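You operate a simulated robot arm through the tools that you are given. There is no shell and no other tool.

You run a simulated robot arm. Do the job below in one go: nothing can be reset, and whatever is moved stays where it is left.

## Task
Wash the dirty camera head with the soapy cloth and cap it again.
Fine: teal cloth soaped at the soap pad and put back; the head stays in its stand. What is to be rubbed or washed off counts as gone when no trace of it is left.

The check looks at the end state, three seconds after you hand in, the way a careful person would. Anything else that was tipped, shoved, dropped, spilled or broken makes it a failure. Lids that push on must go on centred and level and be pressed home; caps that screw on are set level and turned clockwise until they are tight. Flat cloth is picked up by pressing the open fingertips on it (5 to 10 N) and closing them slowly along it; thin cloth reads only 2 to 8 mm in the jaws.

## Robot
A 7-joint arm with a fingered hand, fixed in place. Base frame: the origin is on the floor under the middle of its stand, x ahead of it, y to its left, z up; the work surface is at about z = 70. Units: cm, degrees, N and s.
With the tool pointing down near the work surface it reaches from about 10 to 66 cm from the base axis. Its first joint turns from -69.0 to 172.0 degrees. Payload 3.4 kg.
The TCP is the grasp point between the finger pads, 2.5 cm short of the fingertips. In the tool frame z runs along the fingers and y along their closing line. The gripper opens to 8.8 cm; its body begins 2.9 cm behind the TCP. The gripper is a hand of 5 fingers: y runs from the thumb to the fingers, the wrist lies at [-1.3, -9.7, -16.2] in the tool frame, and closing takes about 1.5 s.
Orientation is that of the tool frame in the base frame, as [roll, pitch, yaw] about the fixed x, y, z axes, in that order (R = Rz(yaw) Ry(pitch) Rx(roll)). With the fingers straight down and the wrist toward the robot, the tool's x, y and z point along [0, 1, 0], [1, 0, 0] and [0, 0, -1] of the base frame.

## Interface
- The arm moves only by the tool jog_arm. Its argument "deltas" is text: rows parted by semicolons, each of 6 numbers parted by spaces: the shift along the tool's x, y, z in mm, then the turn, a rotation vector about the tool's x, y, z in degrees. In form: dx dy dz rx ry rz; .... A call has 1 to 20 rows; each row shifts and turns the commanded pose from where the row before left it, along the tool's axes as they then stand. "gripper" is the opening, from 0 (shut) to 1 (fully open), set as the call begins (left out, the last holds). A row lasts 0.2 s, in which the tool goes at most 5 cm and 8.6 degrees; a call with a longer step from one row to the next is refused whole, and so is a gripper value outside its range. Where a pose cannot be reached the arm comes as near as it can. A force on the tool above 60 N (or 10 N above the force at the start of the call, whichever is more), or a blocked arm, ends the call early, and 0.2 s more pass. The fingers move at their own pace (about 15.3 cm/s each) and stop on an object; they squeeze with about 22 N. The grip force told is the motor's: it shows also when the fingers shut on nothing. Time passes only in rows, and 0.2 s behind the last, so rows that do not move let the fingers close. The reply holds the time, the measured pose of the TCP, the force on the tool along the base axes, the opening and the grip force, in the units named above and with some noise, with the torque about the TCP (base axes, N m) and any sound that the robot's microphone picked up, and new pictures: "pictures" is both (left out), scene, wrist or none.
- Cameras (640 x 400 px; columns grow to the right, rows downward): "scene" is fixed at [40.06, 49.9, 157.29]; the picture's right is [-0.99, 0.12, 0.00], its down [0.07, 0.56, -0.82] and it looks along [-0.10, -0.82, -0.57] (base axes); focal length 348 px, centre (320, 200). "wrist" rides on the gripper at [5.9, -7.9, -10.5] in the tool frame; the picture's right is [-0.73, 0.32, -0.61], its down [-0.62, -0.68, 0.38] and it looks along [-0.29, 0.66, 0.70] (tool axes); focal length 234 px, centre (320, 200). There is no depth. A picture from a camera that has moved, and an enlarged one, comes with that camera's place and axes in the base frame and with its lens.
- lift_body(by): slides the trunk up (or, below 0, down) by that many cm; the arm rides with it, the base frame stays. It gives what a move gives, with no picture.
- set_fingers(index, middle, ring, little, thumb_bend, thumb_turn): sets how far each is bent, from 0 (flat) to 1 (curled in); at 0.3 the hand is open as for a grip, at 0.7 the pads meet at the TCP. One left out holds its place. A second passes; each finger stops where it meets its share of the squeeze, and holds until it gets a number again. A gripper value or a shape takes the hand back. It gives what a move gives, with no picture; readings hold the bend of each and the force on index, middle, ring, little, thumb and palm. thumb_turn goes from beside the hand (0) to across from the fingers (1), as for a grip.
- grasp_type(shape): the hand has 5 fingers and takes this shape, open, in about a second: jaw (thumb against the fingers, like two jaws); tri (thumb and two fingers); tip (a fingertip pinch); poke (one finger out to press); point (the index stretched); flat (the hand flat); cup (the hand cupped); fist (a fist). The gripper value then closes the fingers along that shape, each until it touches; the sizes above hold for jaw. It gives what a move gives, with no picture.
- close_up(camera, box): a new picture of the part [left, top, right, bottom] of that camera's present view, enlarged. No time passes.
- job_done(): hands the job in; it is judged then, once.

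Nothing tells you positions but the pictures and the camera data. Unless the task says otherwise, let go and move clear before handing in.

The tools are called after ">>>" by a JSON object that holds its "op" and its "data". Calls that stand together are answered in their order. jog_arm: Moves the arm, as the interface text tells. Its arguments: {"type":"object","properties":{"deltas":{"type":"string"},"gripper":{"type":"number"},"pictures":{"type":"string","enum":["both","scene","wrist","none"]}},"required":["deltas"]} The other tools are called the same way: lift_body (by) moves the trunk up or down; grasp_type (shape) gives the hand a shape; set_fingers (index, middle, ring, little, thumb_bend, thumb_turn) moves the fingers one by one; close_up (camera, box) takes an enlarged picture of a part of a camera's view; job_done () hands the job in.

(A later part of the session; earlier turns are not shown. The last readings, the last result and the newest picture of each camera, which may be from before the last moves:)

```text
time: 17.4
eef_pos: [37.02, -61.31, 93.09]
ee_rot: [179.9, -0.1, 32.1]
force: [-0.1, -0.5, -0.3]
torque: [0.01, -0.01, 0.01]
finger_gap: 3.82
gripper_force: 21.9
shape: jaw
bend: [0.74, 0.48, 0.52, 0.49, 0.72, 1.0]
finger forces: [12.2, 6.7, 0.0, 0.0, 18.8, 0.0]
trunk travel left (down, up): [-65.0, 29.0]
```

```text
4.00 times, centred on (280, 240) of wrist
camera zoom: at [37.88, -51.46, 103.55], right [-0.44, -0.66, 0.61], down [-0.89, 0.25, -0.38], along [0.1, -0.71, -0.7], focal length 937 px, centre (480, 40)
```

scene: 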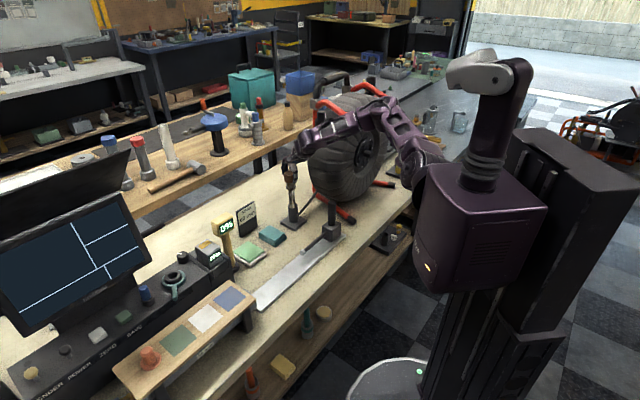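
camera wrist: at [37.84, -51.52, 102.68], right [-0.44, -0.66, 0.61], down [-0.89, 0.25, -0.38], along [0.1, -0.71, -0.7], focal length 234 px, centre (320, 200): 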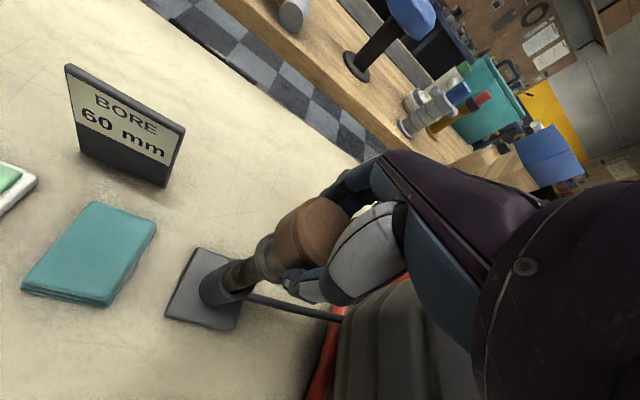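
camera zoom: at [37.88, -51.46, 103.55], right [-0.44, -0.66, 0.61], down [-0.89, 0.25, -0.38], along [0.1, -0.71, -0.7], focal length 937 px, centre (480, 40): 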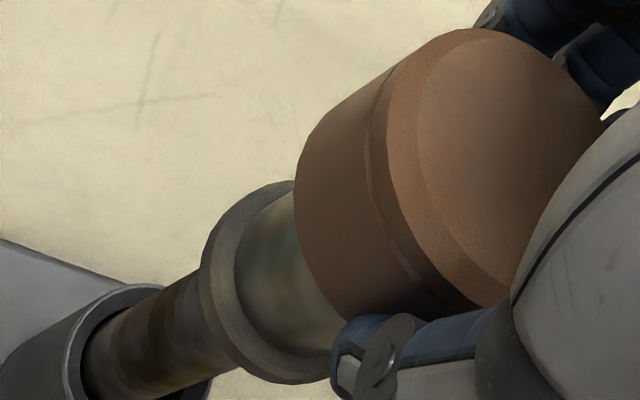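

The cap is sliding off cleanly and the head stays down. I'll keep lifting until it is clear.

>>> {"op": "jog_arm", "data": {"deltas": "0 0 -4 0 0 0; 0 0 -4 0 0 0; 0 0 -4 0 0 0; 0 0 -4 0 0 0; 0 0 -6 0 0 0; 0 0 -8 0 0 0; 0 0 -10 0 0 0; 0 0 -10 0 0 0; 0 0 0 0 0 0"}}

>>> {"op": "close_up", "data": {"camera": "scene", "box": [270, 130, 320, 230]}}

>>> {"op": "close_up", "data": {"camera": "wrist", "box": [160, 150, 360, 310]}}

```text
time: 19.4
eef_pos: [36.88, -61.39, 98.07]
ee_rot: [180.0, 0.0, 32.0]
force: [-0.7, -0.1, 0.8]
torque: [0.01, 0.02, -0.04]
finger_gap: 3.8
gripper_force: 22.0
shape: jaw
bend: [0.74, 0.48, 0.52, 0.49, 0.72, 1.0]
finger forces: [12.3, 6.8, 0.1, 0.0, 18.9, 0.0]
trunk travel left (down, up): [-65.0, 29.0]
camera wrist: at [37.77, -51.64, 108.58], right [-0.44, -0.66, 0.61], down [-0.89, 0.25, -0.38], along [0.1, -0.71, -0.7], focal length 234 px, centre (320, 200)
```

scene: 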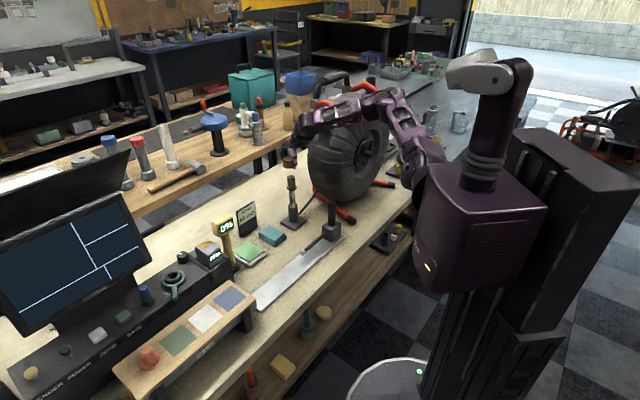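
wrist: 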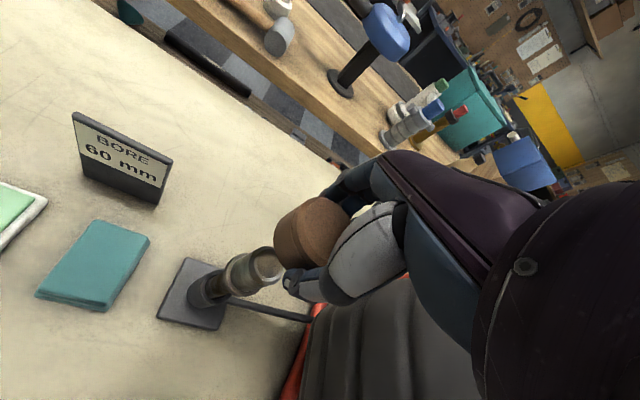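

```text
4.00 times, centred on (295, 180) of scene
camera zoom: at [40.06, 49.9, 157.29], right [-0.99, 0.12, 0.0], down [0.07, 0.56, -0.82], along [-0.1, -0.82, -0.57], focal length 1393 px, centre (420, 280)
```

zoom: 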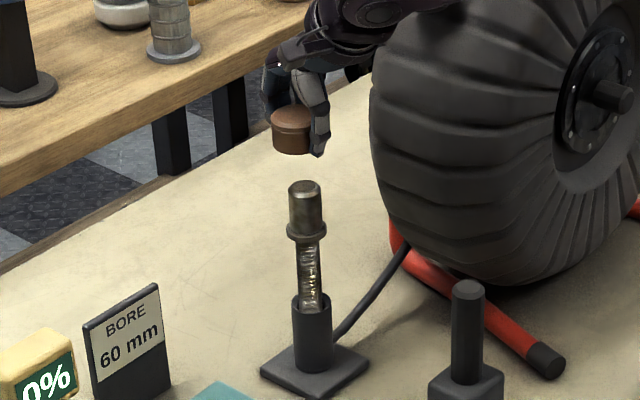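

```text
2.50 times, centred on (260, 230) of wrist
camera zoom: at [37.77, -51.64, 108.58], right [-0.44, -0.66, 0.61], down [-0.89, 0.25, -0.38], along [0.1, -0.71, -0.7], focal length 585 px, centre (470, 125)
```

zoom: 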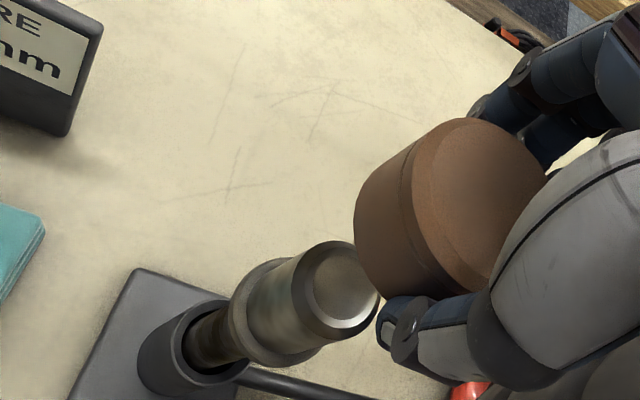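

The cap is off and the bare, stained head stands straight in its holder. I'll set the cap down on the clear bench strip between the silver ruler and the cloth, near (36, -47).

>>> {"op": "jog_arm", "data": {"deltas": "0 0 0 0 0 -5.5; 0 0 0 0 0 -5.5; 29.7 -36.7 0 0 0 0; 29.7 -36.7 0 0 0 0; 29.7 -36.7 0 0 0 0; 0 0 30 0 0 0; 0 0 30 0 0 0; 0 0 30 0 0 0; 0 0 30 0 0 0; 0 0 30 0 0 0; 0 0 0 0 0 0"}}

```text
time: 21.8
eef_pos: [35.78, -47.11, 83.16]
ee_rot: [180.0, -0.1, 42.9]
force: [-0.3, 0.2, -0.2]
torque: [-0.01, 0.01, 0.01]
finger_gap: 3.81
gripper_force: 22.0
shape: jaw
bend: [0.74, 0.48, 0.52, 0.49, 0.72, 1.0]
finger forces: [12.3, 6.8, 0.0, 0.0, 18.7, 0.0]
trunk travel left (down, up): [-65.0, 29.0]
camera wrist: at [34.74, -37.33, 93.66], right [-0.31, -0.73, 0.61], down [-0.92, 0.07, -0.38], along [0.24, -0.68, -0.7], focal length 234 px, centre (320, 200)
```

scene: 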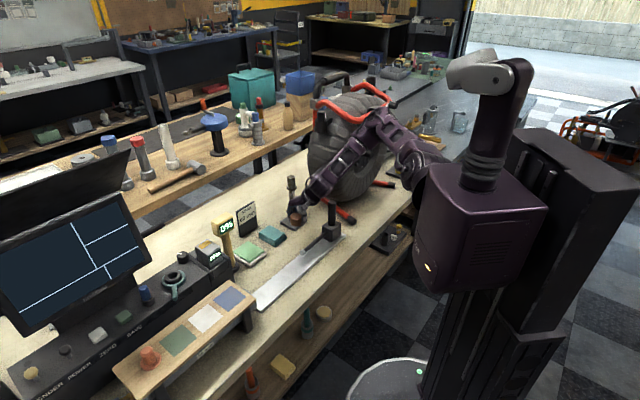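
wrist: 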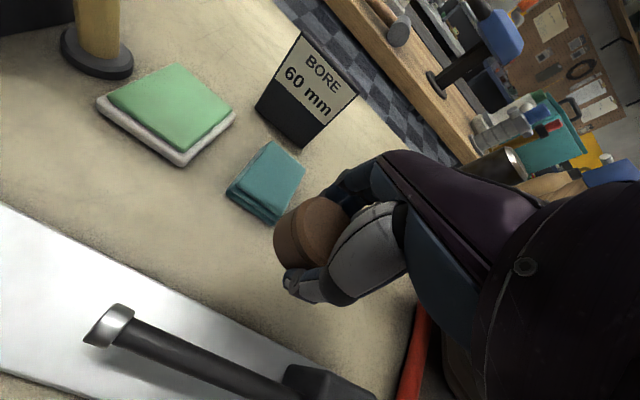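

>>> {"op": "close_up", "data": {"camera": "scene", "box": [240, 140, 400, 260]}}

>>> {"op": "close_up", "data": {"camera": "wrist", "box": [200, 120, 440, 320]}}

```text
3.33 times, centred on (320, 200) of scene
camera zoom: at [40.06, 49.9, 157.29], right [-0.99, 0.12, 0.0], down [0.07, 0.56, -0.82], along [-0.1, -0.82, -0.57], focal length 1161 px, centre (320, 200)
```

zoom: 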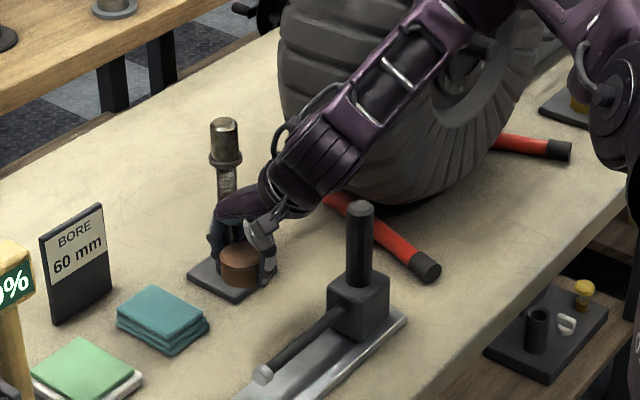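

```text
2.00 times, centred on (320, 220) of wrist
camera zoom: at [34.74, -37.33, 93.66], right [-0.31, -0.73, 0.61], down [-0.92, 0.07, -0.38], along [0.24, -0.68, -0.7], focal length 468 px, centre (320, 160)
```

zoom: 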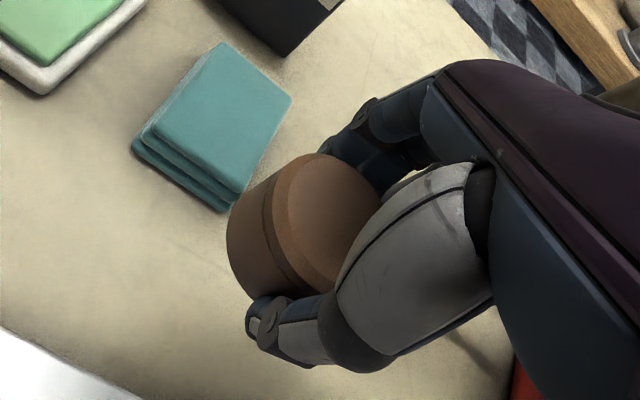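

There's room, but I'll shift 3 cm along the bench and 8 mm outward, so the thumb clears the rod and the fingers clear the cloth. Then I'll go down.

>>> {"op": "jog_arm", "data": {"deltas": "-15 4 0 0 0 0; -15 4 0 0 0 0; 0 0 20 0 0 0; 0 0 20 0 0 0; 0 0 20 0 0 0; 0 0 15 0 0 0; 0 0 10 0 0 0; 0 0 0 0 0 0"}}

>>> {"op": "close_up", "data": {"camera": "scene", "box": [240, 140, 400, 260]}}

>>> {"op": "close_up", "data": {"camera": "wrist", "box": [200, 120, 440, 320]}}

```text
time: 23.6
eef_pos: [34.31, -49.79, 74.6]
ee_rot: [-179.9, 0.0, 43.1]
force: [0.7, 0.5, 0.5]
torque: [-0.04, 0.03, -0.05]
finger_gap: 3.77
gripper_force: 22.2
shape: jaw
bend: [0.74, 0.48, 0.52, 0.49, 0.72, 1.0]
finger forces: [12.4, 6.8, 0.1, 0.0, 18.9, 0.0]
trunk travel left (down, up): [-65.0, 29.0]
camera wrist: at [33.36, -39.93, 85.08], right [-0.31, -0.73, 0.61], down [-0.92, 0.07, -0.38], along [0.24, -0.68, -0.7], focal length 234 px, centre (320, 200)
```

scene: 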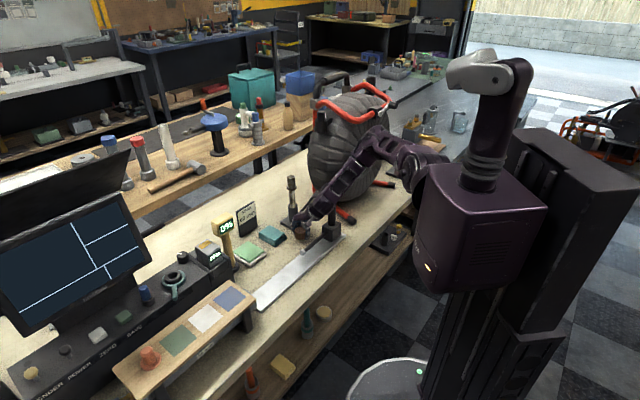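
wrist: 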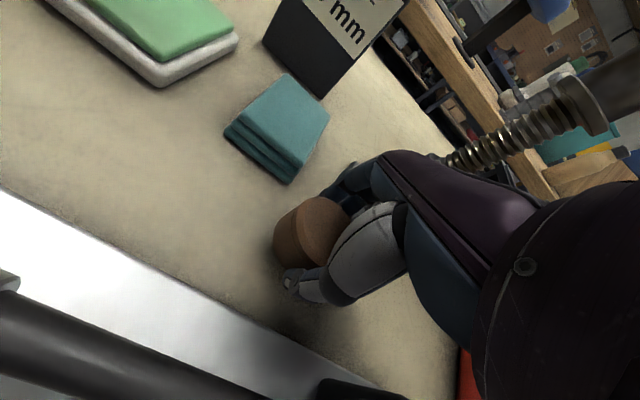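

```text
3.33 times, centred on (320, 200) of scene
camera zoom: at [40.06, 49.9, 157.29], right [-0.99, 0.12, 0.0], down [0.07, 0.56, -0.82], along [-0.1, -0.82, -0.57], focal length 1161 px, centre (320, 200)
```

zoom: 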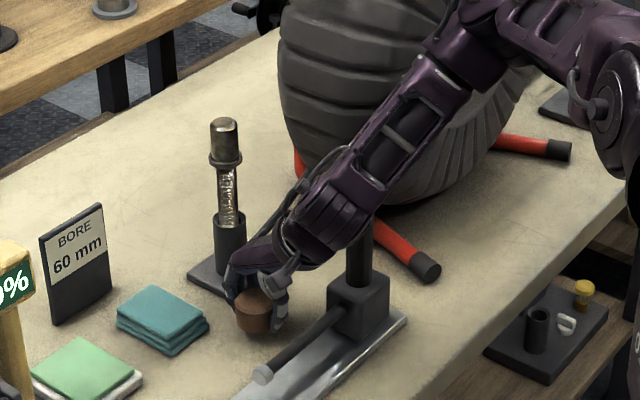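

```text
2.00 times, centred on (320, 220) of wrist
camera zoom: at [33.36, -39.93, 85.08], right [-0.31, -0.73, 0.61], down [-0.92, 0.07, -0.38], along [0.24, -0.68, -0.7], focal length 468 px, centre (320, 160)
```

zoom: 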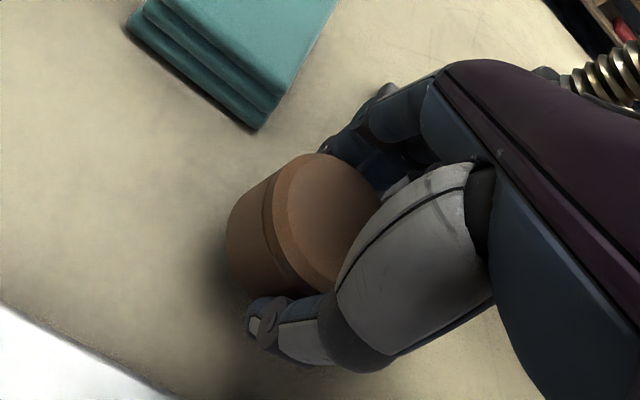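

Clear on all sides. I'll ease down the last 2 cm and watch for touch.

>>> {"op": "jog_arm", "data": {"deltas": "0 0 4 0 0 0; 0 0 4 0 0 0; 0 0 4 0 0 0; 0 0 2 0 0 0; 0 0 2 0 0 0; 0 0 0 0 0 0", "pictures": "none"}}

>>> {"op": "close_up", "data": {"camera": "scene", "box": [270, 200, 350, 260]}}

>>> {"op": "close_up", "data": {"camera": "wrist", "box": [240, 160, 400, 320]}}

```text
time: 25.0
eef_pos: [34.25, -49.72, 73.03]
ee_rot: [180.0, 0.0, 43.1]
force: [-0.1, -1.0, -0.2]
torque: [-0.04, -0.04, 0.0]
finger_gap: 3.78
gripper_force: 21.8
shape: jaw
bend: [0.74, 0.48, 0.52, 0.49, 0.72, 1.0]
finger forces: [12.4, 6.7, 0.1, 0.1, 18.8, 0.0]
trunk travel left (down, up): [-65.0, 29.0]
```

```text
6.67 times, centred on (310, 230) of scene
camera zoom: at [40.06, 49.9, 157.29], right [-0.99, 0.12, 0.0], down [0.07, 0.56, -0.82], along [-0.1, -0.82, -0.57], focal length 2322 px, centre (387, 0)
```

zoom: 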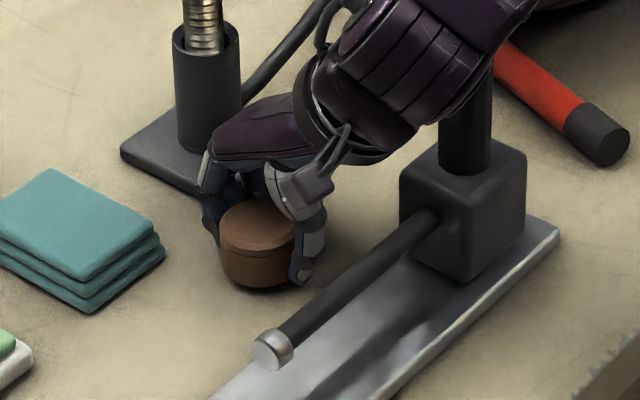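

```text
2.50 times, centred on (320, 240) of wrist
camera zoom: at [33.26, -39.99, 83.48], right [-0.31, -0.73, 0.61], down [-0.92, 0.07, -0.38], along [0.24, -0.68, -0.7], focal length 585 px, centre (320, 100)
```

zoom: 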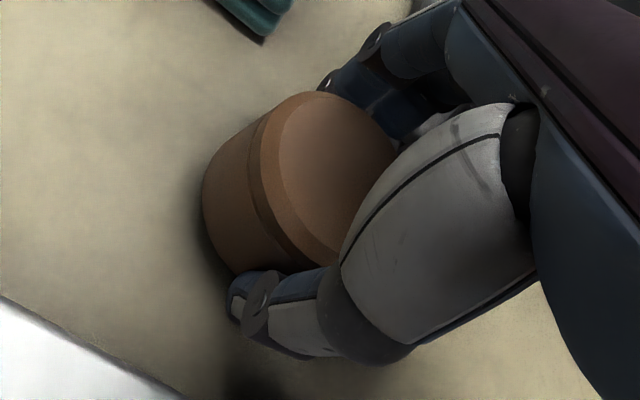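

>>> {"op": "jog_arm", "data": {"deltas": "0 0 2 0 0 0; 0 0 2 0 0 0; 0 0 0 0 0 0", "pictures": "none"}}

```text
time: 25.8
eef_pos: [34.17, -49.8, 72.71]
ee_rot: [180.0, 0.1, 43.1]
force: [-0.3, 0.7, 0.5]
torque: [-0.04, 0.0, -0.01]
finger_gap: 3.79
gripper_force: 21.4
shape: jaw
bend: [0.74, 0.48, 0.52, 0.49, 0.72, 1.0]
finger forces: [12.2, 7.7, 0.0, 0.1, 18.7, 0.0]
trunk travel left (down, up): [-65.0, 29.0]
```

>>> {"op": "jog_arm", "data": {"deltas": "0 0 1.5 0 0 0; 0 0 0 0 0 0", "pictures": "none"}}

>>> {"op": "jog_arm", "data": {"deltas": "0 0 1.5 0 0 0; 0 0 0 0 0 0", "pictures": "none"}}

```text
time: 26.4
eef_pos: [34.33, -49.79, 72.6]
ee_rot: [179.8, 0.0, 43.0]
force: [2.5, -0.9, 8.1]
torque: [-0.1, -0.1, -0.01]
finger_gap: 3.82
gripper_force: 21.7
shape: jaw
bend: [0.74, 0.48, 0.52, 0.49, 0.73, 1.0]
finger forces: [14.1, 11.6, 0.0, 0.0, 21.6, 0.0]
trunk travel left (down, up): [-65.0, 29.0]
```

```text
time: 27.0
eef_pos: [34.33, -49.65, 72.61]
ee_rot: [179.7, -0.1, 43.1]
force: [1.7, -1.3, 19.7]
torque: [0.04, -0.01, 0.03]
finger_gap: 3.87
gripper_force: 21.9
shape: jaw
bend: [0.74, 0.48, 0.52, 0.49, 0.73, 1.0]
finger forces: [16.0, 12.7, 0.1, 0.0, 30.1, 0.1]
trunk travel left (down, up): [-65.0, 29.0]
```

Touched down at TCP z of about 72.6. I'll ease the pressure, open partway and check the cap.

>>> {"op": "jog_arm", "data": {"deltas": "0 0 -2.5 0 0 0; 0 0 0 0 0 0", "pictures": "none"}}

>>> {"op": "jog_arm", "data": {"deltas": "0 0 0 0 0 0; 0 0 0 0 0 0; 0 0 0 0 0 0; 0 0 0 0 0 0; 0 0 0 0 0 0", "gripper": 0.65}}

>>> {"op": "close_up", "data": {"camera": "scene", "box": [270, 200, 350, 260]}}

>>> {"op": "close_up", "data": {"camera": "wrist", "box": [240, 160, 400, 320]}}

```text
time: 27.6
eef_pos: [34.27, -49.64, 72.41]
ee_rot: [180.0, -0.1, 43.0]
force: [3.9, -2.7, 10.2]
torque: [-0.23, -0.23, 0.0]
finger_gap: 3.87
gripper_force: 22.1
shape: jaw
bend: [0.74, 0.47, 0.52, 0.49, 0.73, 1.0]
finger forces: [16.5, 12.8, 0.0, 0.1, 19.4, 0.1]
trunk travel left (down, up): [-65.0, 29.0]
```

```text
time: 28.8
eef_pos: [34.2, -49.65, 72.56]
ee_rot: [180.0, 0.0, 43.1]
force: [-1.6, 1.7, 4.6]
torque: [-0.05, -0.11, 0.04]
finger_gap: 5.5
gripper_force: 0.1
shape: jaw
bend: [0.29, 0.4, 0.36, 0.36, 0.62, 1.0]
finger forces: [3.0, 1.9, 0.0, 0.0, 0.1, 0.0]
trunk travel left (down, up): [-65.0, 29.0]
camera wrist: at [33.2, -39.86, 83.04], right [-0.31, -0.73, 0.61], down [-0.92, 0.07, -0.38], along [0.24, -0.68, -0.7], focal length 234 px, centre (320, 200)
```

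scene: 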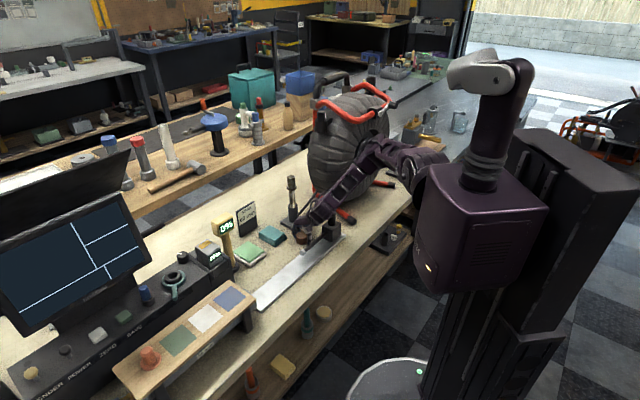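
wrist: 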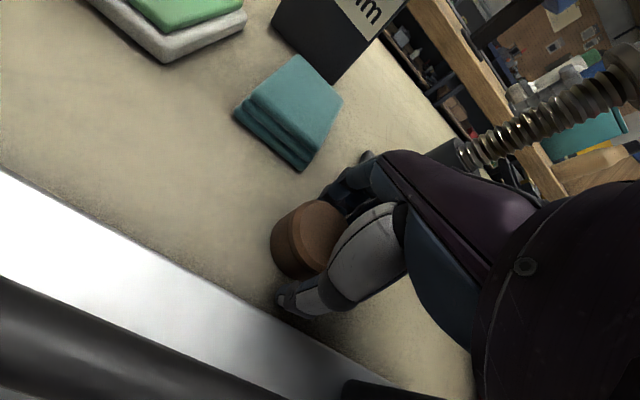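

```text
6.67 times, centred on (310, 230) of scene
camera zoom: at [40.06, 49.9, 157.29], right [-0.99, 0.12, 0.0], down [0.07, 0.56, -0.82], along [-0.1, -0.82, -0.57], focal length 2322 px, centre (387, 0)
```

zoom: 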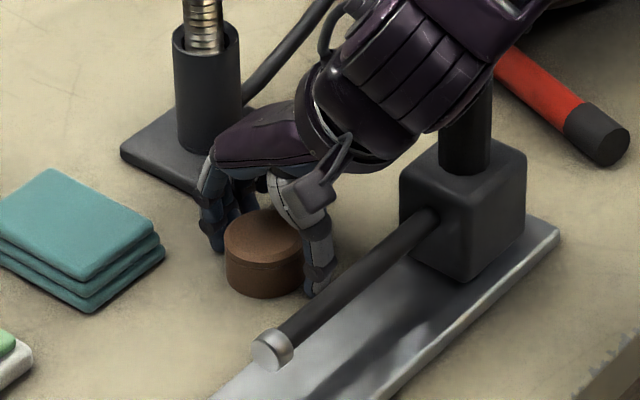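

```text
2.50 times, centred on (320, 240) of wrist
camera zoom: at [33.2, -39.86, 83.04], right [-0.31, -0.73, 0.61], down [-0.92, 0.07, -0.38], along [0.24, -0.68, -0.7], focal length 585 px, centre (320, 100)
```

zoom: 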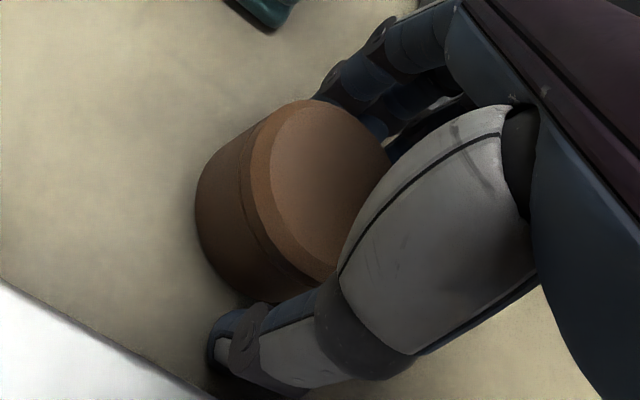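

The cap is resting upright on the bench. I'll rise a little, open fully and lift clear.

>>> {"op": "jog_arm", "data": {"deltas": "0 0 -4 0 0 0; 0 0 -4 0 0 0; 0 0 0 0 0 0", "pictures": "none", "gripper": 0.75}}

>>> {"op": "jog_arm", "data": {"deltas": "0 0 -4 0 0 0; 0 0 -6 0 0 0; 0 0 -10 0 0 0; 0 0 -20 0 0 0; 0 0 -20 0 0 0; 0 0 -20 0 0 0; 0 0 -20 0 0 0; 0 0 0 0 0 0", "gripper": 1}}

>>> {"op": "close_up", "data": {"camera": "scene", "box": [220, 150, 380, 270]}}

>>> {"op": "close_up", "data": {"camera": "wrist", "box": [100, 60, 400, 320]}}

```text
time: 29.6
eef_pos: [34.36, -49.68, 73.25]
ee_rot: [180.0, 0.0, 43.1]
force: [-0.5, -0.1, 0.7]
torque: [-0.01, 0.01, 0.0]
finger_gap: 6.57
gripper_force: 0.1
shape: jaw
bend: [0.27, 0.36, 0.33, 0.34, 0.54, 0.99]
finger forces: [0.0, 0.1, 0.1, 0.1, 0.0, 0.0]
trunk travel left (down, up): [-65.0, 29.0]
```

```text
time: 31.4
eef_pos: [34.29, -50.02, 83.15]
ee_rot: [180.0, -0.1, 43.1]
force: [0.0, -0.2, 0.5]
torque: [-0.03, 0.0, -0.01]
finger_gap: 8.78
gripper_force: 0.0
shape: jaw
bend: [0.3, 0.3, 0.3, 0.3, 0.3, 0.98]
finger forces: [0.1, 0.1, 0.0, 0.0, 0.1, 0.0]
trunk travel left (down, up): [-65.0, 29.0]
camera wrist: at [33.31, -40.12, 93.72], right [-0.31, -0.73, 0.61], down [-0.92, 0.07, -0.38], along [0.24, -0.68, -0.7], focal length 234 px, centre (320, 200)
```

scene: 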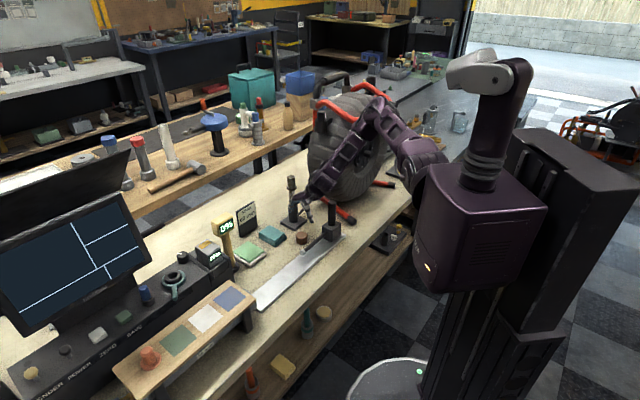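
wrist: 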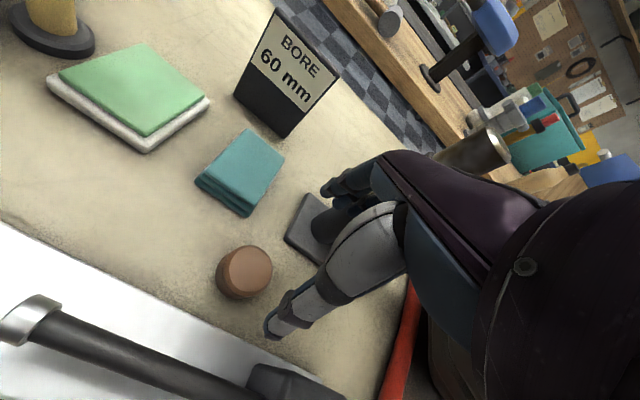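

```text
3.33 times, centred on (300, 210) of scene
camera zoom: at [40.06, 49.9, 157.29], right [-0.99, 0.12, 0.0], down [0.07, 0.56, -0.82], along [-0.1, -0.82, -0.57], focal length 1161 px, centre (387, 167)
```

zoom: 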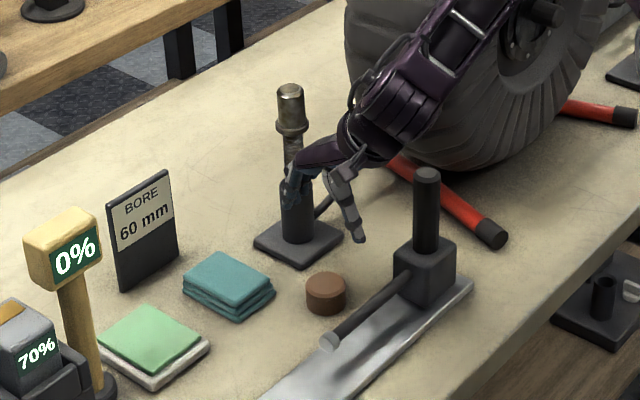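

```text
1.54 times, centred on (250, 190) of wrist
camera zoom: at [33.31, -40.12, 93.72], right [-0.31, -0.73, 0.61], down [-0.92, 0.07, -0.38], along [0.24, -0.68, -0.7], focal length 360 px, centre (428, 215)
```

zoom: 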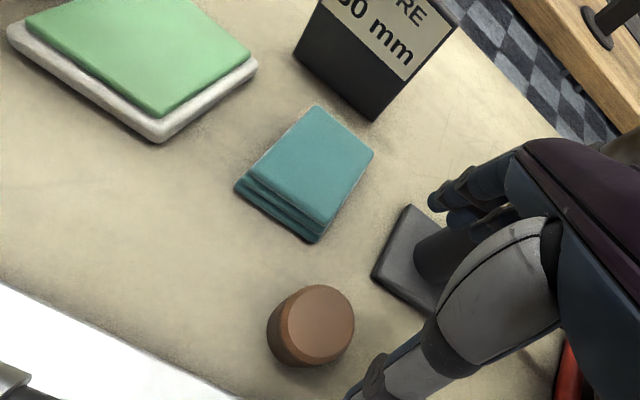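

The cap stands at about (34.4, -49.6). The cloth is a three-layer stack centred near (45.4, -52.2), about 5.5 x 9 cm. I'll move above it with a narrower opening.

>>> {"op": "jog_arm", "data": {"deltas": "25 0 0 0 0 0; 25 0 0 0 0 0; 26 0 0 0 0 0; 0 31 0 0 0 0; 0 31 0 0 0 0; 0 31 0 0 0 0; 0 0 0 0 0 0", "gripper": 0.65}}

>>> {"op": "close_up", "data": {"camera": "scene", "box": [200, 150, 360, 270]}}

>>> {"op": "close_up", "data": {"camera": "wrist", "box": [200, 120, 440, 320]}}

```text
time: 33.0
eef_pos: [46.1, -51.29, 83.09]
ee_rot: [-180.0, 0.1, 43.0]
force: [-0.9, 0.6, -0.1]
torque: [-0.01, 0.01, -0.04]
finger_gap: 5.78
gripper_force: 0.0
shape: jaw
bend: [0.28, 0.39, 0.35, 0.36, 0.61, 1.0]
finger forces: [0.0, 0.0, 0.0, 0.1, 0.0, 0.1]
trunk travel left (down, up): [-65.0, 29.0]
camera wrist: at [45.16, -41.55, 93.64], right [-0.31, -0.73, 0.61], down [-0.92, 0.07, -0.38], along [0.24, -0.68, -0.7], focal length 234 px, centre (320, 200)
```

scene: 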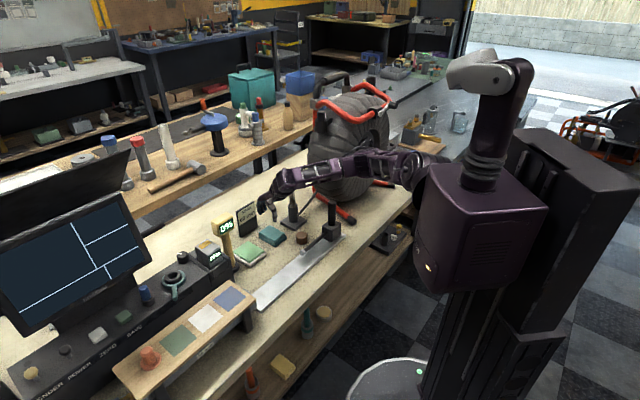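
wrist: 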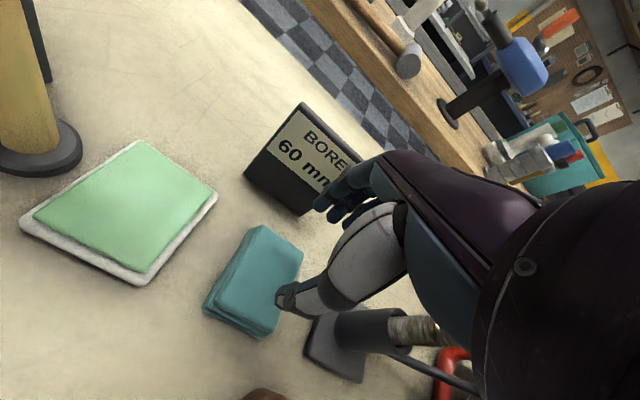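

```text
3.33 times, centred on (280, 210) of scene
camera zoom: at [40.06, 49.9, 157.29], right [-0.99, 0.12, 0.0], down [0.07, 0.56, -0.82], along [-0.1, -0.82, -0.57], focal length 1161 px, centre (453, 167)
```

zoom: 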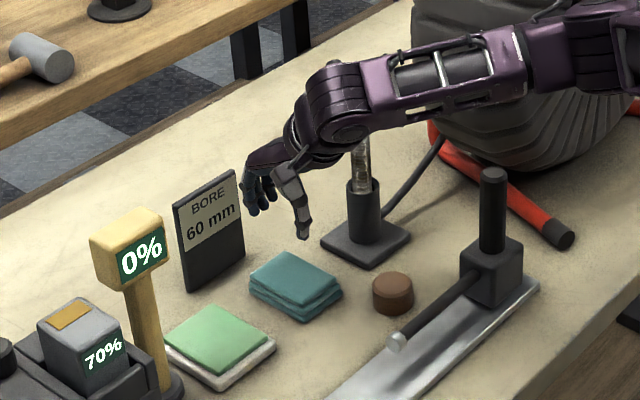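

```text
2.00 times, centred on (320, 220) of wrist
camera zoom: at [45.16, -41.55, 93.64], right [-0.31, -0.73, 0.61], down [-0.92, 0.07, -0.38], along [0.24, -0.68, -0.7], focal length 468 px, centre (320, 160)
```

zoom: 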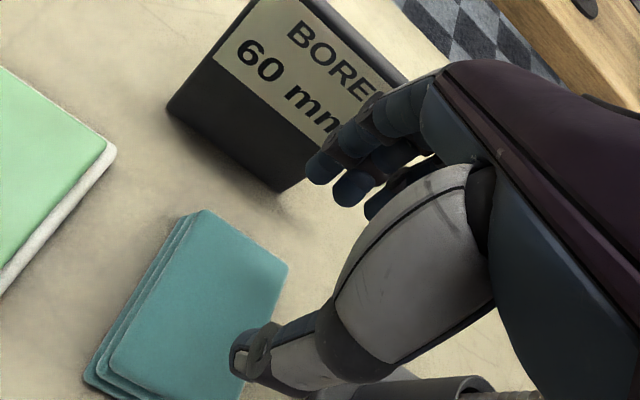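

Hand is centred over the cloth and clear of the sign. I'll go down to just above it.

>>> {"op": "jog_arm", "data": {"deltas": "-4 2 20 0 0 0; 0 0 20 0 0 0; 0 0 15 0 0 0; 0 0 10 0 0 0; 0 0 0 0 0 0"}}

>>> {"op": "close_up", "data": {"camera": "scene", "box": [220, 180, 320, 260]}}

>>> {"op": "close_up", "data": {"camera": "wrist", "box": [200, 120, 440, 320]}}

```text
time: 34.2
eef_pos: [45.96, -51.83, 76.59]
ee_rot: [-180.0, -0.1, 43.1]
force: [-0.3, -1.1, 0.3]
torque: [0.01, -0.01, 0.01]
finger_gap: 5.77
gripper_force: 0.0
shape: jaw
bend: [0.28, 0.39, 0.35, 0.36, 0.61, 1.0]
finger forces: [0.0, 0.0, 0.0, 0.0, 0.0, 0.0]
trunk travel left (down, up): [-65.0, 29.0]
camera wrist: at [44.97, -42.04, 87.2], right [-0.31, -0.73, 0.61], down [-0.92, 0.07, -0.38], along [0.24, -0.68, -0.7], focal length 234 px, centre (320, 200)
```

scene: 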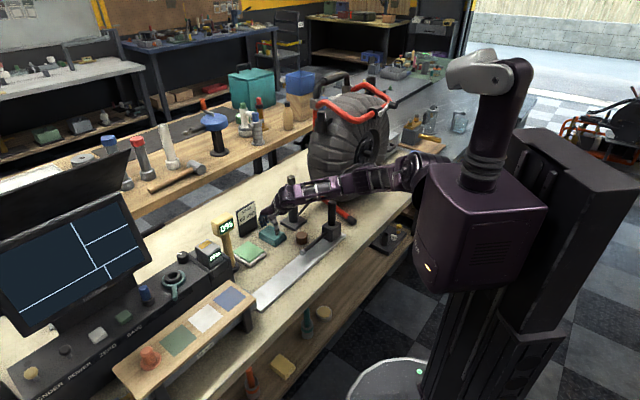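
wrist: 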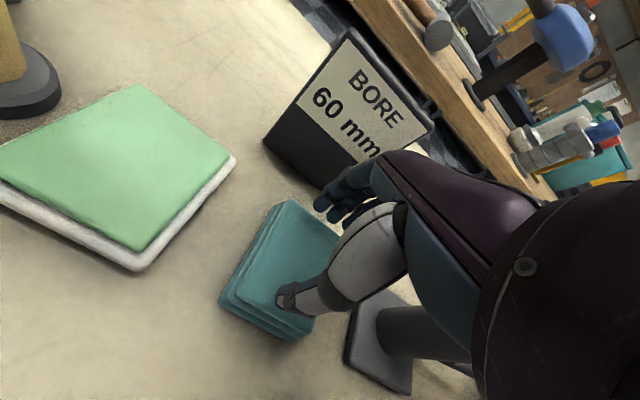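

```text
5.00 times, centred on (270, 220) of scene
camera zoom: at [40.06, 49.9, 157.29], right [-0.99, 0.12, 0.0], down [0.07, 0.56, -0.82], along [-0.1, -0.82, -0.57], focal length 1741 px, centre (570, 100)
```

zoom: 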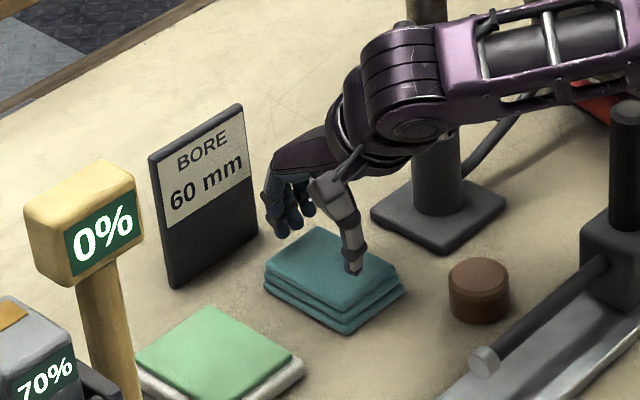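

```text
2.00 times, centred on (320, 220) of wrist
camera zoom: at [44.97, -42.04, 87.2], right [-0.31, -0.73, 0.61], down [-0.92, 0.07, -0.38], along [0.24, -0.68, -0.7], focal length 468 px, centre (320, 160)
```

zoom: 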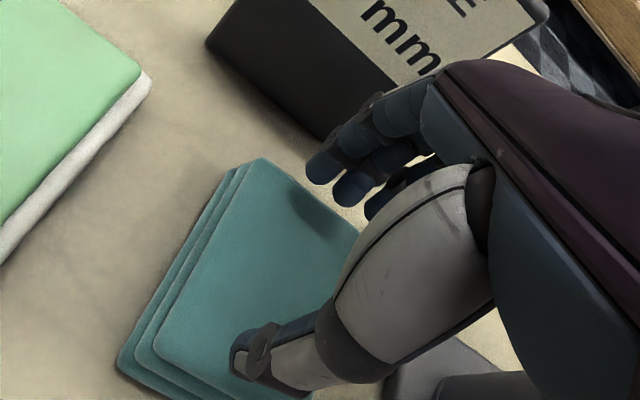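

>>> {"op": "jog_arm", "data": {"deltas": "0 -6 8 0 0 0; 0 0 6 0 0 0; 0 0 0 0 0 0", "pictures": "none"}}

>>> {"op": "jog_arm", "data": {"deltas": "0 0 3 0 0 0; 0 0 0 0 0 0", "pictures": "none"}}

```text
time: 35.0
eef_pos: [45.51, -51.36, 75.38]
ee_rot: [-180.0, 0.0, 43.1]
force: [-0.4, 0.0, -0.1]
torque: [-0.01, -0.01, 0.05]
finger_gap: 5.74
gripper_force: 0.1
shape: jaw
bend: [0.28, 0.39, 0.35, 0.36, 0.61, 1.0]
finger forces: [0.0, 0.2, 0.0, 0.1, 0.0, 0.1]
trunk travel left (down, up): [-65.0, 29.0]
```

```text
time: 35.6
eef_pos: [45.53, -51.37, 75.42]
ee_rot: [179.8, -0.1, 43.0]
force: [0.3, -2.5, 10.9]
torque: [-0.03, 0.03, -0.02]
finger_gap: 5.72
gripper_force: 0.0
shape: jaw
bend: [0.28, 0.38, 0.35, 0.36, 0.62, 1.0]
finger forces: [1.2, 4.4, 0.1, 0.0, 5.6, 0.0]
trunk travel left (down, up): [-65.0, 29.0]
```

Touched at about 11 N with the middle finger, index and thumb on the cloth. I'll ease off slightly and close slowly along it.

>>> {"op": "jog_arm", "data": {"deltas": "0 0 -0.7 0 0 0; 0 0 0 0 0 0", "pictures": "none", "gripper": 0.58}}

>>> {"op": "jog_arm", "data": {"deltas": "0 0 0 0 0 0; 0 0 0 0 0 0", "pictures": "none", "gripper": 0.5}}

>>> {"op": "jog_arm", "data": {"deltas": "0 0 0 0 0 0; 0 0 0 0 0 0", "pictures": "wrist", "gripper": 0.42}}

```text
time: 36.2
eef_pos: [45.49, -51.39, 75.22]
ee_rot: [180.0, 0.0, 43.0]
force: [-1.3, -1.9, 8.5]
torque: [-0.03, -0.09, -0.03]
finger_gap: 0.78
gripper_force: 22.1
shape: jaw
bend: [0.73, 0.72, 0.7, 0.7, 0.79, 1.0]
finger forces: [0.0, 0.0, 0.0, 0.0, 0.0, 0.0]
trunk travel left (down, up): [-65.0, 29.0]
```

```text
time: 36.8
eef_pos: [45.52, -51.35, 75.27]
ee_rot: [179.8, -0.1, 43.1]
force: [1.6, 0.6, 10.8]
torque: [0.03, -0.03, 0.01]
finger_gap: 4.01
gripper_force: 0.0
shape: jaw
bend: [0.74, 0.45, 0.41, 0.41, 0.73, 1.0]
finger forces: [3.3, 1.7, 0.0, 0.1, 5.9, 0.0]
trunk travel left (down, up): [-65.0, 29.0]
```

```text
time: 37.4
eef_pos: [45.65, -51.33, 75.19]
ee_rot: [180.0, -0.1, 43.0]
force: [1.5, -2.4, 9.2]
torque: [-0.06, -0.1, -0.01]
finger_gap: 0.74
gripper_force: 22.2
shape: jaw
bend: [0.73, 0.72, 0.7, 0.7, 0.78, 1.0]
finger forces: [0.1, 0.0, 0.1, 0.1, 0.0, 0.0]
trunk travel left (down, up): [-65.0, 29.0]
camera wrist: at [44.54, -41.54, 85.73], right [-0.31, -0.73, 0.61], down [-0.92, 0.07, -0.38], along [0.24, -0.68, -0.7], focal length 234 px, centre (320, 200)
```

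wrist: 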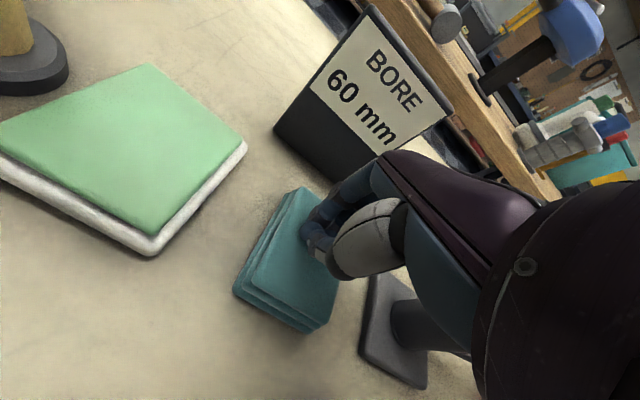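

The gap reads 7.4 mm with full grip force, which matches a pinched cloth fold. I'll lift a little and see whether the cloth comes along.

>>> {"op": "jog_arm", "data": {"deltas": "0 0 -10 0 0 0; 0 0 -15 0 0 0; 0 0 -15 0 0 0; 0 0 0 0 0 0"}}

>>> {"op": "close_up", "data": {"camera": "scene", "box": [220, 180, 320, 260]}}

>>> {"op": "close_up", "data": {"camera": "wrist", "box": [200, 120, 440, 320]}}

```text
time: 38.4
eef_pos: [45.61, -51.47, 79.01]
ee_rot: [-179.9, 0.1, 42.9]
force: [-0.1, -0.2, -0.9]
torque: [0.0, 0.01, -0.01]
finger_gap: 0.75
gripper_force: 21.8
shape: jaw
bend: [0.73, 0.72, 0.7, 0.7, 0.78, 1.0]
finger forces: [0.0, 0.1, 0.0, 0.0, 0.1, 0.0]
trunk travel left (down, up): [-65.0, 29.0]
camera wrist: at [44.69, -41.66, 89.66], right [-0.31, -0.73, 0.61], down [-0.92, 0.07, -0.38], along [0.24, -0.68, -0.7], focal length 234 px, centre (320, 200)
```

scene: 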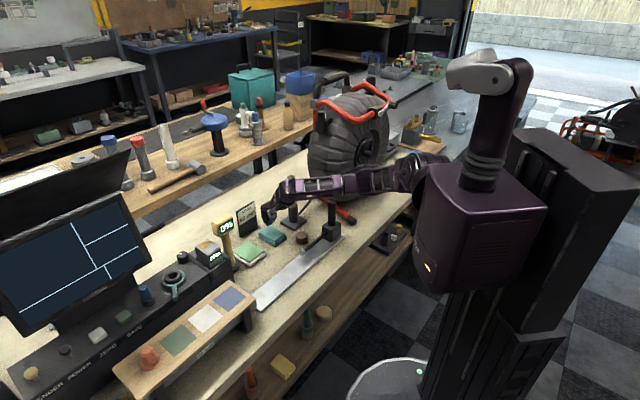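
wrist: 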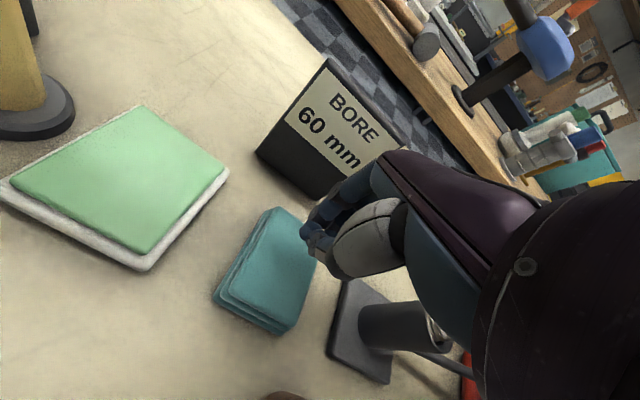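

```text
5.00 times, centred on (270, 220) of scene
camera zoom: at [40.06, 49.9, 157.29], right [-0.99, 0.12, 0.0], down [0.07, 0.56, -0.82], along [-0.1, -0.82, -0.57], focal length 1741 px, centre (570, 100)
```

zoom: 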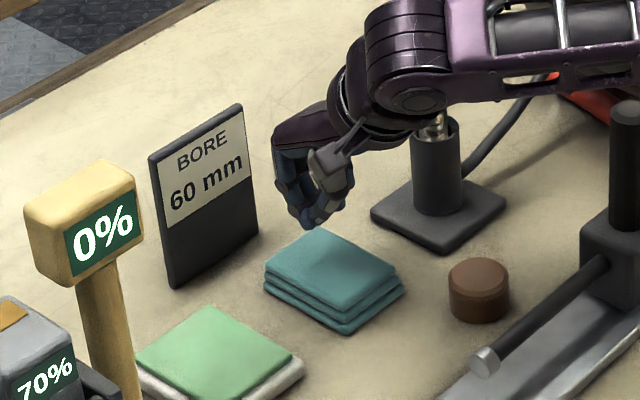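

```text
2.00 times, centred on (320, 220) of wrist
camera zoom: at [44.69, -41.66, 89.66], right [-0.31, -0.73, 0.61], down [-0.92, 0.07, -0.38], along [0.24, -0.68, -0.7], focal length 468 px, centre (320, 160)
```

zoom: 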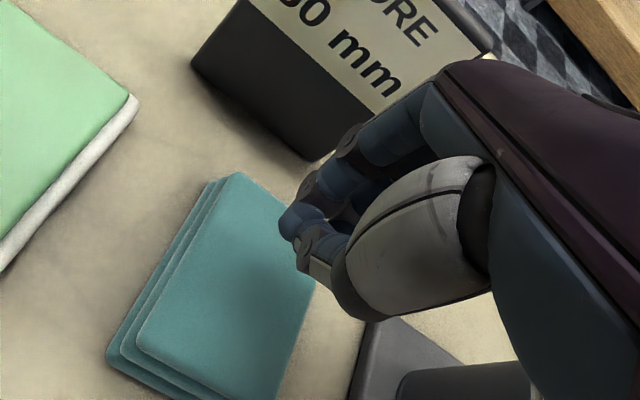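

The cloth stayed put. As soon as the fingers touched, the hand snapped shut at full force instead of closing slowly. I'll reopen and close in small steps with the individual finger control.

>>> {"op": "jog_arm", "data": {"deltas": "0 0 0 0 0 0; 0 0 0 0 0 0; 0 0 0 0 0 0; 0 0 0 0 0 0; 0 0 0 0 0 0", "pictures": "none", "gripper": 0.7}}

>>> {"op": "set_fingers", "data": {"index": 0.42, "middle": 0.42, "ring": 0.42, "little": 0.42, "thumb_bend": 0.45, "thumb_turn": 1}}

>>> {"op": "close_up", "data": {"camera": "wrist", "box": [200, 120, 440, 320]}}

>>> {"op": "close_up", "data": {"camera": "scene", "box": [220, 180, 320, 260]}}

```text
time: 39.6
eef_pos: [45.69, -51.39, 79.18]
ee_rot: [-179.9, 0.0, 43.1]
force: [-0.6, 0.8, 0.3]
torque: [-0.01, 0.02, 0.01]
finger_gap: 6.13
gripper_force: 0.1
shape: jaw
bend: [0.28, 0.37, 0.34, 0.35, 0.58, 0.99]
finger forces: [0.1, 0.0, 0.0, 0.0, 0.0, 0.1]
trunk travel left (down, up): [-65.0, 29.0]
```

```text
time: 40.6
eef_pos: [45.62, -51.51, 79.24]
ee_rot: [-180.0, 0.0, 43.1]
force: [0.5, -0.9, -0.4]
torque: [0.0, 0.02, -0.01]
finger_gap: 5.6
gripper_force: 0.1
shape: fingers
bend: [0.42, 0.42, 0.42, 0.42, 0.45, 0.99]
finger forces: [0.0, 0.1, 0.1, 0.0, 0.0, 0.0]
trunk travel left (down, up): [-65.0, 29.0]
```

```text
2.00 times, centred on (320, 220) of wrist
camera zoom: at [44.69, -41.66, 89.66], right [-0.31, -0.73, 0.61], down [-0.92, 0.07, -0.38], along [0.24, -0.68, -0.7], focal length 468 px, centre (320, 160)
```

zoom: 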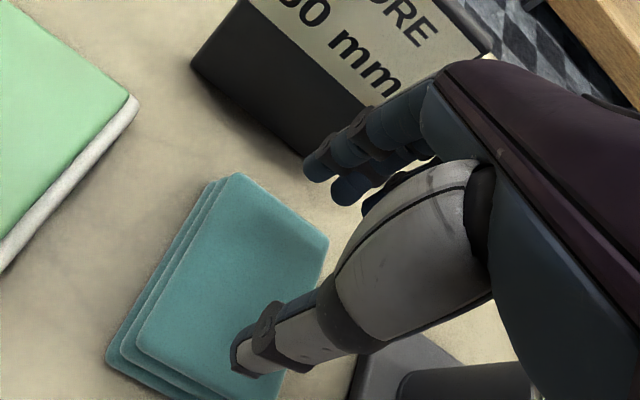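

```text
5.00 times, centred on (270, 220) of scene
camera zoom: at [40.06, 49.9, 157.29], right [-0.99, 0.12, 0.0], down [0.07, 0.56, -0.82], along [-0.1, -0.82, -0.57], focal length 1741 px, centre (570, 100)
```

zoom: 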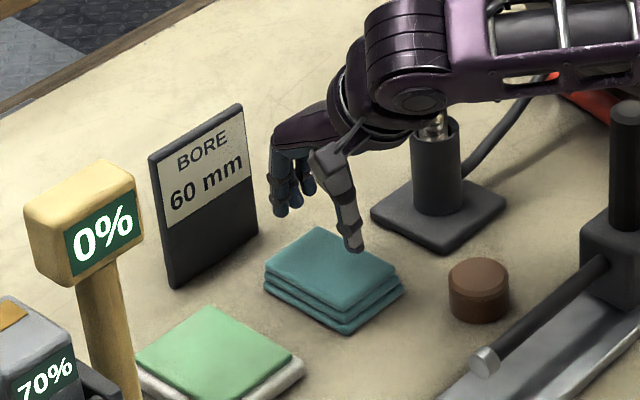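

>>> {"op": "set_fingers", "data": {"index": 0.34, "middle": 0.38, "ring": 0.36, "little": 0.36, "thumb_bend": 0.58}}

>>> {"op": "jog_arm", "data": {"deltas": "0 0 10 0 0 0; 0 0 15 0 0 0; 0 0 8 0 0 0; 0 0 4 0 0 0; 0 0 0 0 0 0", "pictures": "wrist"}}

```text
time: 41.6
eef_pos: [45.76, -51.39, 79.11]
ee_rot: [-180.0, -0.1, 43.0]
force: [-0.3, 0.7, -0.4]
torque: [-0.02, 0.01, 0.01]
finger_gap: 5.16
gripper_force: 0.0
shape: fingers
bend: [0.34, 0.38, 0.36, 0.36, 0.57, 1.0]
finger forces: [0.1, 0.0, 0.0, 0.0, 0.0, 0.0]
trunk travel left (down, up): [-65.0, 29.0]
```

```text
time: 42.8
eef_pos: [45.67, -51.4, 75.45]
ee_rot: [179.9, -0.1, 43.1]
force: [-0.8, -0.2, 5.9]
torque: [-0.02, -0.04, -0.02]
finger_gap: 5.11
gripper_force: 3.2
shape: fingers
bend: [0.34, 0.38, 0.36, 0.36, 0.57, 1.0]
finger forces: [0.0, 2.8, 0.0, 0.0, 3.1, 0.0]
trunk travel left (down, up): [-65.0, 29.0]
camera wrist: at [44.65, -41.47, 86.04], right [-0.31, -0.73, 0.61], down [-0.92, 0.07, -0.39], along [0.24, -0.68, -0.69], focal length 234 px, centre (320, 200)
```

wrist: 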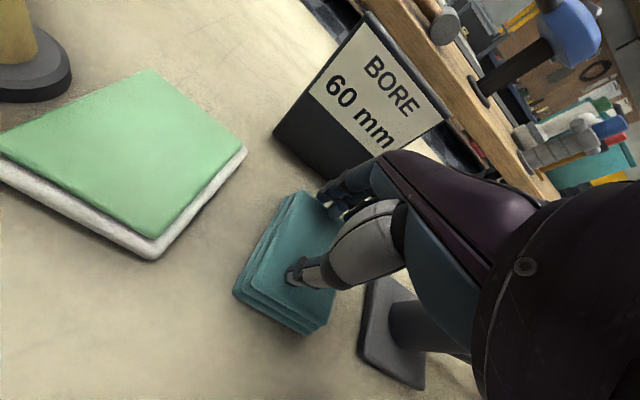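

Pressing at about 6 N with the middle finger and thumb. I'll close them in small steps, checking the press force each time.

>>> {"op": "jog_arm", "data": {"deltas": "0 0 0.5 0 0 0; 0 0 0 0 0 0", "pictures": "none"}}

>>> {"op": "set_fingers", "data": {"index": 0.4, "middle": 0.43, "ring": 0.42, "little": 0.42, "thumb_bend": 0.61}}

>>> {"op": "set_fingers", "data": {"index": 0.45, "middle": 0.48, "ring": 0.47, "little": 0.47, "thumb_bend": 0.64}}

```text
time: 43.4
eef_pos: [45.69, -51.08, 75.56]
ee_rot: [179.8, -0.1, 43.0]
force: [1.2, -0.4, 12.5]
torque: [0.11, 0.06, 0.05]
finger_gap: 5.04
gripper_force: 5.9
shape: fingers
bend: [0.34, 0.37, 0.36, 0.36, 0.58, 1.0]
finger forces: [0.0, 2.6, 0.0, 0.0, 9.1, 0.0]
trunk travel left (down, up): [-65.0, 29.0]
```

```text
time: 44.4
eef_pos: [45.49, -51.18, 75.51]
ee_rot: [179.8, 0.0, 43.1]
force: [1.7, -0.7, 14.9]
torque: [-0.3, -0.22, 0.05]
finger_gap: 4.29
gripper_force: 7.1
shape: fingers
bend: [0.4, 0.37, 0.42, 0.42, 0.59, 1.0]
finger forces: [0.1, 10.2, 0.1, 0.0, 4.2, 0.1]
trunk travel left (down, up): [-65.0, 29.0]
```

```text
time: 45.4
eef_pos: [45.58, -51.28, 75.46]
ee_rot: [179.8, 0.1, 43.1]
force: [3.2, -1.8, 15.7]
torque: [-0.6, -0.46, 0.05]
finger_gap: 3.25
gripper_force: 8.2
shape: fingers
bend: [0.45, 0.38, 0.47, 0.47, 0.64, 1.0]
finger forces: [0.0, 16.1, 0.1, 0.1, 0.0, 0.0]
trunk travel left (down, up): [-65.0, 29.0]
```

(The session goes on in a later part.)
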